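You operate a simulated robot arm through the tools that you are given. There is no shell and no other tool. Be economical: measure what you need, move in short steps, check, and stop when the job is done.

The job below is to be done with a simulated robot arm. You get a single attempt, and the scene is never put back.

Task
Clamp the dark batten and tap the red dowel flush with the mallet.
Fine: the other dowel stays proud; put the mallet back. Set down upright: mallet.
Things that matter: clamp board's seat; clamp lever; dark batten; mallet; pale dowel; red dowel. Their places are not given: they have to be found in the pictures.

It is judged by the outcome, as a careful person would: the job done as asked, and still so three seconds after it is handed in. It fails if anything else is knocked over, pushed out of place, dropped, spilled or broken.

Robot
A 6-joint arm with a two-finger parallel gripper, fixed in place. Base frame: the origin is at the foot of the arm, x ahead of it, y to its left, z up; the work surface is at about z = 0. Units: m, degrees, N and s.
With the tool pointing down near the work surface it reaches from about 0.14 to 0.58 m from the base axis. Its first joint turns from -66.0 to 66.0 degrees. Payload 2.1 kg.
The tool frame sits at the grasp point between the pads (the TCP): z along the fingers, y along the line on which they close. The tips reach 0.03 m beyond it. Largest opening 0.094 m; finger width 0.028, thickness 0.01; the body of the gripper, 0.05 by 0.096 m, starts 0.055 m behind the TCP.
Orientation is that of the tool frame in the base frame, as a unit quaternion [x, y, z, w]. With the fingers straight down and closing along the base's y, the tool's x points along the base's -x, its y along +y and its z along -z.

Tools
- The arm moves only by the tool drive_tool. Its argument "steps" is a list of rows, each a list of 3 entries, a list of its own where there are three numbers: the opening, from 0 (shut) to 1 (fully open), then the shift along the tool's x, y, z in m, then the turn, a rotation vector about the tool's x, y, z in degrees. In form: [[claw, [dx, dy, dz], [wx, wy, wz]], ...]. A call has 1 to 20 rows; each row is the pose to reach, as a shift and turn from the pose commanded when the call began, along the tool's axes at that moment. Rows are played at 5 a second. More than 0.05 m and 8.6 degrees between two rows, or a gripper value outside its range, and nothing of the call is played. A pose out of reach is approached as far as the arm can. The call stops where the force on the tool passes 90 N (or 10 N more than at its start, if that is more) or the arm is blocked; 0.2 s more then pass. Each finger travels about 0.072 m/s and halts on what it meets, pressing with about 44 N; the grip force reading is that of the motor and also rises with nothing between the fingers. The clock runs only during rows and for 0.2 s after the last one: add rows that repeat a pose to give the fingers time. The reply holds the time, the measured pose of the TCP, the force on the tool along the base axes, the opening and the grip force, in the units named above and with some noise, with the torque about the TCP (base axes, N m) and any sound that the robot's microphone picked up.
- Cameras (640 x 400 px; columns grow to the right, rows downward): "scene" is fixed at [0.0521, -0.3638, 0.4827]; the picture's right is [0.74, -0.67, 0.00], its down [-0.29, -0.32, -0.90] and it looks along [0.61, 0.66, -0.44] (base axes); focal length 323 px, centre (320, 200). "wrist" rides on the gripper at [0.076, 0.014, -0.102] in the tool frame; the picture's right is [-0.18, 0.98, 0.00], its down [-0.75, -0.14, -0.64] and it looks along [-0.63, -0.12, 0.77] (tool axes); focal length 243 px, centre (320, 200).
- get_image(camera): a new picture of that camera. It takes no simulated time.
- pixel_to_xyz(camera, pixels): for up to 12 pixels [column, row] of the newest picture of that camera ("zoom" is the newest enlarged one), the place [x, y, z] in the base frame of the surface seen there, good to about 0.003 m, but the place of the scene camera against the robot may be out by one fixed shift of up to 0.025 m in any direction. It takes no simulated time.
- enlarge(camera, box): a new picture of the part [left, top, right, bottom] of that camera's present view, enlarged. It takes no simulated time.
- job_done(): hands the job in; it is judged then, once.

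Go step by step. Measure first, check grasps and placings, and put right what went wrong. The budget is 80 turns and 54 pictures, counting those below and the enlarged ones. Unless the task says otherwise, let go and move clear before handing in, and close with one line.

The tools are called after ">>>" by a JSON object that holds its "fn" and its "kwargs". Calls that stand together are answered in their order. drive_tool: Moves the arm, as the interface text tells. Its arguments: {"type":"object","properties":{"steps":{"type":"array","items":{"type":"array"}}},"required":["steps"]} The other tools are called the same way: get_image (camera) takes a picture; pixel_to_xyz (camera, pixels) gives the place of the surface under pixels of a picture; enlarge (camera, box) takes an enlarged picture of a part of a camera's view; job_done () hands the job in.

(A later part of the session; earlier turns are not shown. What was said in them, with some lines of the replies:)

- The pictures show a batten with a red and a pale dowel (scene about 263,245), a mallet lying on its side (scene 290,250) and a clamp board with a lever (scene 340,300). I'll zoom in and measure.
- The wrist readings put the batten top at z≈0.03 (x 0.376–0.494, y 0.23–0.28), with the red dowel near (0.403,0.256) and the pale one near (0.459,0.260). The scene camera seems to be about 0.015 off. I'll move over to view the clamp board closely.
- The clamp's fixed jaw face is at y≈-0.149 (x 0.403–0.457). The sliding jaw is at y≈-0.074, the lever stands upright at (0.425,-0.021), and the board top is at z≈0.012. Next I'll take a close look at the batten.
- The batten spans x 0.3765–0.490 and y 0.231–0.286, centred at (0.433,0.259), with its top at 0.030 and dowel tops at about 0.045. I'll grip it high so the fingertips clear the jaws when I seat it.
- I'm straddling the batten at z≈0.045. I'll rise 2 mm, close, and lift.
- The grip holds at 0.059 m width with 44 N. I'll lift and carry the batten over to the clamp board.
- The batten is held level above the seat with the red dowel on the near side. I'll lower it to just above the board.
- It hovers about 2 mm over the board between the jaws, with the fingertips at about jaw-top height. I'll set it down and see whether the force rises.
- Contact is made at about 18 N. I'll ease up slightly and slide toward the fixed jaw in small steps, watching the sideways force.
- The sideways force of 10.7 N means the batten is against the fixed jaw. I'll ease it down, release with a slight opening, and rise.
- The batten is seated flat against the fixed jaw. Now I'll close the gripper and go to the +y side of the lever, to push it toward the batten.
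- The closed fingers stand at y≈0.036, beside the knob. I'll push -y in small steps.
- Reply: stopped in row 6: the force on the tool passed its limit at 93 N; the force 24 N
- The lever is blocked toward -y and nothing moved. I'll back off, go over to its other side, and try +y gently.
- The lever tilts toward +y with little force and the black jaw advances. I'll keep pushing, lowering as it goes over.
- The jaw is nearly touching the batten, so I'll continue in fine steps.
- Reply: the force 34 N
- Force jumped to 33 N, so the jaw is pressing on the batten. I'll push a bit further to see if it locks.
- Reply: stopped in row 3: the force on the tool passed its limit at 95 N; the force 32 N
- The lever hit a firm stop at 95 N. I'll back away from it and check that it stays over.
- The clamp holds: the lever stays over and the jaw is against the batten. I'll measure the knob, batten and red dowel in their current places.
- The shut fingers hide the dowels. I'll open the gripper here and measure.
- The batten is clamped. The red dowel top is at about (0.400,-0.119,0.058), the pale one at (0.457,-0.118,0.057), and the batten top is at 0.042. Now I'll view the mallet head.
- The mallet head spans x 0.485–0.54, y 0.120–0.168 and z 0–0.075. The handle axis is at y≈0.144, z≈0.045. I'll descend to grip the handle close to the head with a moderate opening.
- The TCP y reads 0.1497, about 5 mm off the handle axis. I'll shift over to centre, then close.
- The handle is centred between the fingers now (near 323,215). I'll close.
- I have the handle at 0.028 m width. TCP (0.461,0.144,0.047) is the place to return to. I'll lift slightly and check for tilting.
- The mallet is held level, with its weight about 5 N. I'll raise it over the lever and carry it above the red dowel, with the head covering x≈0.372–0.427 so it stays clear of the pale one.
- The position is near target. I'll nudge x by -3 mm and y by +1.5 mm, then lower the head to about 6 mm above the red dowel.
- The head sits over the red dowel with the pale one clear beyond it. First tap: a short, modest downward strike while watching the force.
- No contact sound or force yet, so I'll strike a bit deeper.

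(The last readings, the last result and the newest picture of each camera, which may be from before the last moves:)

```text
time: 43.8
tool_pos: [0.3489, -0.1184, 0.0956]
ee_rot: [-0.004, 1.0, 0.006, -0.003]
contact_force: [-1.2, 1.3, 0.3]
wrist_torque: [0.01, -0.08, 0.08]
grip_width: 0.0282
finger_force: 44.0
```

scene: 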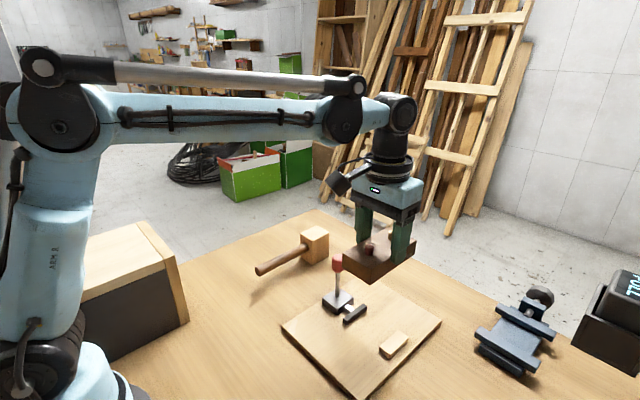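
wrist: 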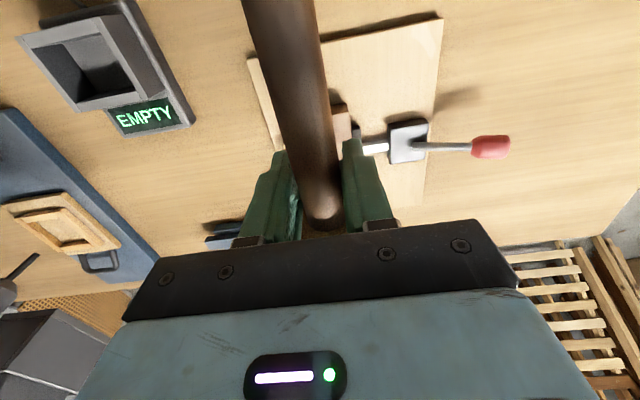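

The TCP is now at 0.0956 with the weight offset, so the head is resting on the dowel. I'll look.

>>> {"fn": "drive_tool", "kwargs": {"steps": [[0, [0, 0, -0.03], [0, 0, 0]], [0, [0.03, 0, -0.06], [0, 0, 0]], [0, [0.06, 0, -0.08], [0, 0, 0]], [0, [0.06, 0, -0.08], [0, 0, 0]]]}}

>>> {"fn": "enlarge", "kwargs": {"camera": "scene", "box": [280, 200, 440, 350]}}

```text
time: 44.8
tool_pos: [0.2874, -0.1196, 0.1727]
ee_rot: [-0.005, 1.0, 0.007, -0.002]
contact_force: [0.3, -0.4, -5.4]
wrist_torque: [0.0, 0.24, 0.0]
grip_width: 0.028
finger_force: 44.0
```

```text
2.67 times, centred on (360, 275) of scene
```

zoom: 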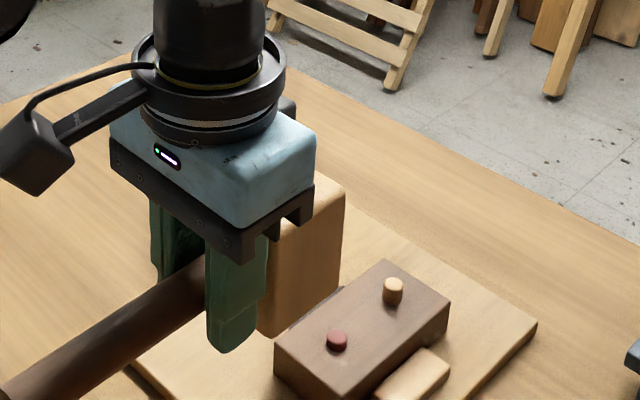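

The red dowel went down to about 6 mm proud and the pale one is untouched. I'll go back over and strike deeper, to about batten-top height.

>>> {"fn": "drive_tool", "kwargs": {"steps": [[0, [-0.03, 0.0005, 0.01], [0, 0, 0]], [0, [-0.06, 0.001, 0.03], [0, 0, 0]], [0, [-0.0605, 0.001, 0.05], [0, 0, 0]], [0, [-0.0605, 0.001, 0.05], [0, 0, 0]], [0, [-0.0605, 0.001, 0.083], [0, 0, 0]], [0, [-0.0605, 0.001, 0.083], [0, 0, 0]]]}}

```text
time: 46.2
tool_pos: [0.3485, -0.1163, 0.091]
ee_rot: [-0.005, 1.0, 0.006, -0.002]
contact_force: [-0.4, -0.7, 0.3]
wrist_torque: [-0.06, -0.02, -0.03]
grip_width: 0.0279
finger_force: 43.1
```

z≈0.091, with a couple of mm left. Another tap, slightly deeper.

>>> {"fn": "drive_tool", "kwargs": {"steps": [[0, [0, 0, -0.025], [0, 0, 0]], [0, [0, -0.002, -0.025], [0, 0, 0]], [0, [0, -0.002, 0.003], [0, 0, 0]], [0, [0, -0.002, 0.003], [0, 0, 0]]]}}

```text
time: 47.2
tool_pos: [0.3493, -0.1179, 0.0905]
ee_rot: [-0.004, 1.0, 0.006, -0.003]
contact_force: [-0.4, 0.9, 1.2]
wrist_torque: [-0.02, -0.16, 0.08]
grip_width: 0.0282
finger_force: 44.3
```

It stopped at 0.0905 with about 7 N of contact. I'll raise, pull back and look closely.

>>> {"fn": "drive_tool", "kwargs": {"steps": [[0, [0, 0, -0.03], [0, 0, 0]], [0, [0.03, 0, -0.06], [0, 0, 0]], [0, [0.06, 0, -0.08], [0, 0, 0]], [0, [0.06, 0, -0.08], [0, 0, 0]]]}}

>>> {"fn": "enlarge", "kwargs": {"camera": "scene", "box": [335, 255, 405, 315]}}

```text
time: 48.2
tool_pos: [0.2903, -0.1213, 0.1684]
ee_rot: [-0.004, 1.0, 0.006, -0.002]
contact_force: [0.4, 0.6, -6.2]
wrist_torque: [0.02, 0.22, 0.0]
grip_width: 0.0279
finger_force: 44.0
```

```text
6.67 times, centred on (370, 285) of scene
```

zoom: 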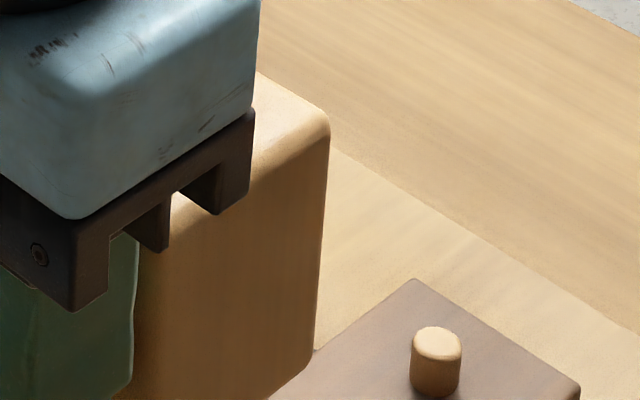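

>>> {"fn": "enlarge", "kwargs": {"camera": "scene", "box": [335, 285, 425, 355]}}

```text
5.71 times, centred on (380, 320) of scene
```

zoom: 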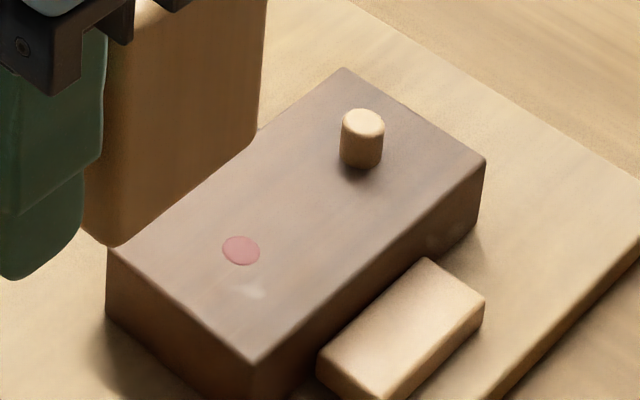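

The red dowel looks flush and the pale one is still proud. I'll make one confirming press, slightly deeper, to be sure it is seated.

>>> {"fn": "drive_tool", "kwargs": {"steps": [[0, [-0.03, 0.001, 0.01], [0, 0, 0]], [0, [-0.058, 0.0015, 0.03], [0, 0, 0]], [0, [-0.0585, 0.0015, 0.05], [0, 0, 0]], [0, [-0.0585, 0.0015, 0.05], [0, 0, 0]], [0, [-0.0585, 0.0015, 0.079], [0, 0, 0]], [0, [-0.0585, 0.0015, 0.082], [0, 0, 0]], [0, [-0.0585, 0.0015, 0.084], [0, 0, 0]]]}}

```text
time: 49.8
tool_pos: [0.3473, -0.1167, 0.0864]
ee_rot: [-0.005, 1.0, 0.006, -0.002]
contact_force: [-4.2, 1.2, 32.0]
wrist_torque: [0.01, -0.5, 0.03]
grip_width: 0.0282
finger_force: 44.1
```

38 N at z≈0.086 shows the head firm on the batten top. I'll raise and carry the mallet back over its spot.

>>> {"fn": "drive_tool", "kwargs": {"steps": [[0, [0, 0, -0.03], [0, 0, 0]], [0, [0, 0, -0.07], [0, 0, 0]], [0, [0, 0, -0.11], [0, 0, 0]], [0, [0, 0.03, -0.115], [0, 0, 0]], [0, [0, 0.07, -0.115], [0, 0, 0]], [0, [0, 0.11, -0.115], [0, 0, 0]], [0, [-0.02, 0.15, -0.115], [0, 0, 0]], [0, [-0.05, 0.18, -0.115], [0, 0, 0]], [0, [-0.08, 0.21, -0.115], [0, 0, 0]], [0, [-0.1, 0.24, -0.115], [0, 0, 0]], [0, [-0.113, 0.2605, -0.115], [0, 0, 0]], [0, [-0.113, 0.2605, -0.115], [0, 0, 0]]]}}

>>> {"fn": "get_image", "kwargs": {"camera": "scene"}}

```text
time: 52.4
tool_pos: [0.4581, 0.1444, 0.2034]
ee_rot: [-0.004, 1.0, 0.006, -0.002]
contact_force: [1.3, -0.7, -5.4]
wrist_torque: [0.02, 0.23, -0.01]
grip_width: 0.0279
finger_force: 44.0
```

```text
16 pictures are left
```

scene: 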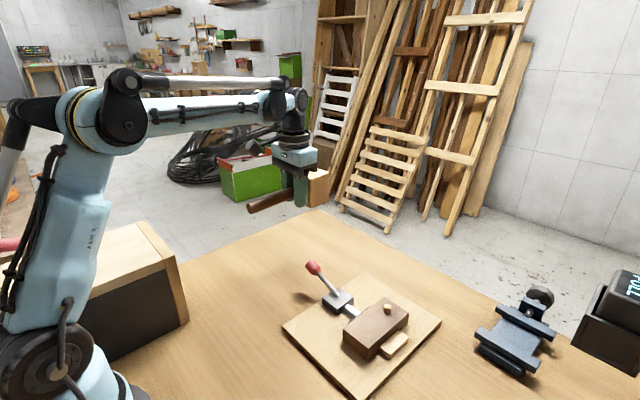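

I'm above the original spot with all else in place. I'll lower to just above the table.

>>> {"fn": "drive_tool", "kwargs": {"steps": [[0, [-0.002, 0, 0.04], [0, 0, 0]], [0, [-0.002, 0, 0.08], [0, 0, 0]], [0, [-0.002, 0, 0.12], [0, 0, 0]], [0, [-0.002, 0, 0.14], [0, 0, 0]], [0, [-0.002, 0, 0.15], [0, 0, 0]], [0, [-0.002, 0, 0.15], [0, 0, 0]]]}}

```text
time: 53.8
tool_pos: [0.4581, 0.1439, 0.0528]
ee_rot: [-0.004, 1.0, 0.007, -0.001]
contact_force: [0.9, -0.6, -6.4]
wrist_torque: [-0.02, 0.26, -0.03]
grip_width: 0.0279
finger_force: 43.5
```

>>> {"fn": "drive_tool", "kwargs": {"steps": [[0, [-0.002, 0, 0.003], [0, 0, 0]], [0, [-0.002, 0, 0.005], [0, 0, 0]], [0, [-0.002, 0, 0.0065], [0, 0, 0]], [0, [-0.002, 0, 0.0065], [0, 0, 0]]]}}

>>> {"fn": "enlarge", "kwargs": {"camera": "scene", "box": [230, 180, 400, 330]}}

```text
time: 54.8
tool_pos: [0.4609, 0.1452, 0.0458]
ee_rot: [-0.004, 1.0, 0.005, -0.001]
contact_force: [0.0, 0.3, -6.5]
wrist_torque: [0.02, 0.24, -0.02]
grip_width: 0.028
finger_force: 43.8
```

```text
2.67 times, centred on (315, 255) of scene
```

zoom: 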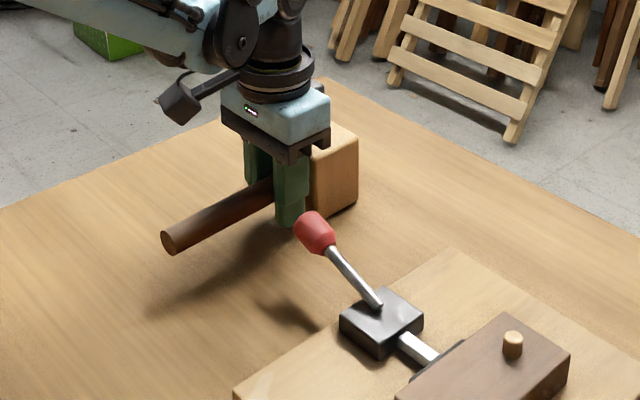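

The arm still carries the weight of 6.5 N, so there's no table contact yet. I'll keep lowering in 1 mm steps.

>>> {"fn": "drive_tool", "kwargs": {"steps": [[0, [0, 0, 0.001], [0, 0, 0]], [0, [0, 0, 0.002], [0, 0, 0]], [0, [0, 0, 0.003], [0, 0, 0]]]}}

```text
time: 55.6
tool_pos: [0.4603, 0.1447, 0.0433]
ee_rot: [-0.004, 1.0, 0.007, -0.001]
contact_force: [-2.2, -1.6, 31.1]
wrist_torque: [-0.01, -0.65, 0.0]
grip_width: 0.0279
finger_force: 44.4
```

Firm contact. I'll ease off about 1 mm and release.

>>> {"fn": "drive_tool", "kwargs": {"steps": [[0, [0, 0, -0.001], [0, 0, 0]], [0.35, [0, 0, -0.001], [0, 0, 0]], [0.5, [0, 0, -0.001], [0, 0, 0]], [0.6, [0, 0, -0.001], [0, 0, 0]], [0.6, [0, 0, -0.001], [0, 0, 0]]]}}

>>> {"fn": "get_image", "kwargs": {"camera": "wrist"}}

```text
time: 56.8
tool_pos: [0.4602, 0.1445, 0.0446]
ee_rot: [-0.005, 1.0, 0.006, -0.002]
contact_force: [-0.1, 0.4, -0.1]
wrist_torque: [-0.02, 0.03, 0.02]
grip_width: 0.0565
finger_force: 0.1
```

```text
14 pictures are left
```

wrist: 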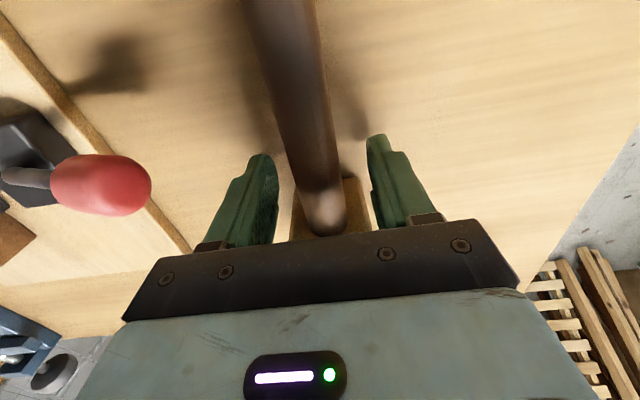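

The handle is free of both fingers. I'll rise straight up, retreat and inspect.

>>> {"fn": "drive_tool", "kwargs": {"steps": [[0.6, [0, 0, -0.03], [0, 0, 0]], [0.6, [0, 0, -0.07], [0, 0, 0]], [0.6, [0, 0, -0.11], [0, 0, 0]], [0.6, [0, 0, -0.15], [0, 0, 0]], [0.6, [0.04, 0, -0.18], [0, 0, 0]], [0.6, [0.08, 0, -0.2], [0, 0, 0]], [0.6, [0.12, 0, -0.2], [0, 0, 0]], [0.6, [0.16, 0, -0.2], [0, 0, 0]], [0.6, [0.2, -0.02, -0.2], [0, 0, 0]], [0.6, [0.2, -0.02, -0.2], [0, 0, 0]]]}}

>>> {"fn": "enlarge", "kwargs": {"camera": "scene", "box": [220, 210, 460, 400]}}

>>> {"fn": "enlarge", "kwargs": {"camera": "scene", "box": [335, 285, 425, 355]}}

```text
time: 59.0
tool_pos: [0.2624, 0.1208, 0.2439]
ee_rot: [-0.005, 1.0, 0.007, -0.003]
contact_force: [-0.3, 0.1, 0.6]
wrist_torque: [-0.03, 0.02, -0.04]
grip_width: 0.0563
finger_force: 0.0
```

```text
2.11 times, centred on (340, 305) of scene
```

zoom: 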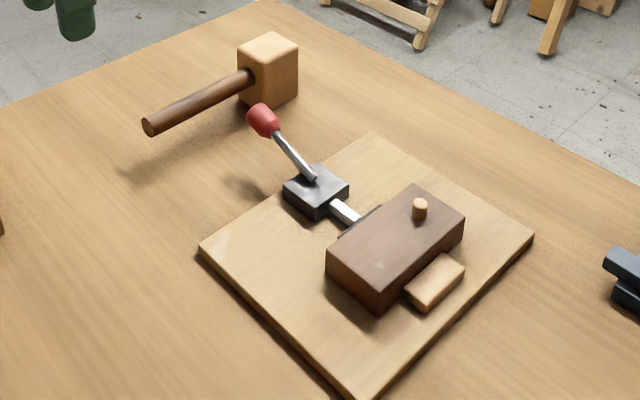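

```text
5.71 times, centred on (380, 320) of scene
```

zoom: 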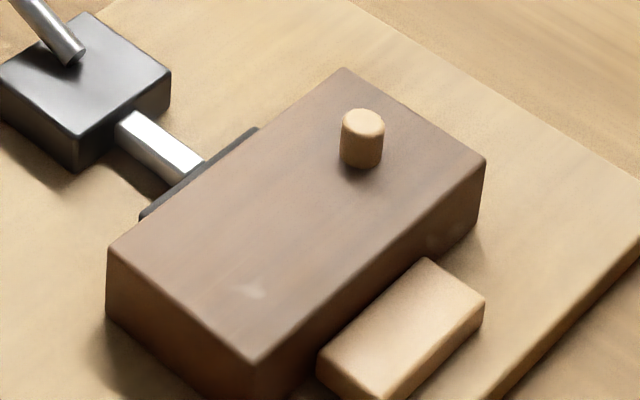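

The mallet stands where it began (head near 268,70 in the zoom). The lever is still over, with the jaw on the batten. The red dowel no longer shows above the batten top, the pale one is still proud, and the arm is clear, so I'm handing in.

>>> {"fn": "job_done", "kwargs": {}}

```text
The job is handed in.
```

The dark batten is clamped and the red dowel is tapped flush. In the last close-up it can't be seen at all, so it may sit a hair below the surface. The pale dowel is still proud, and the mallet is back upright in its place.
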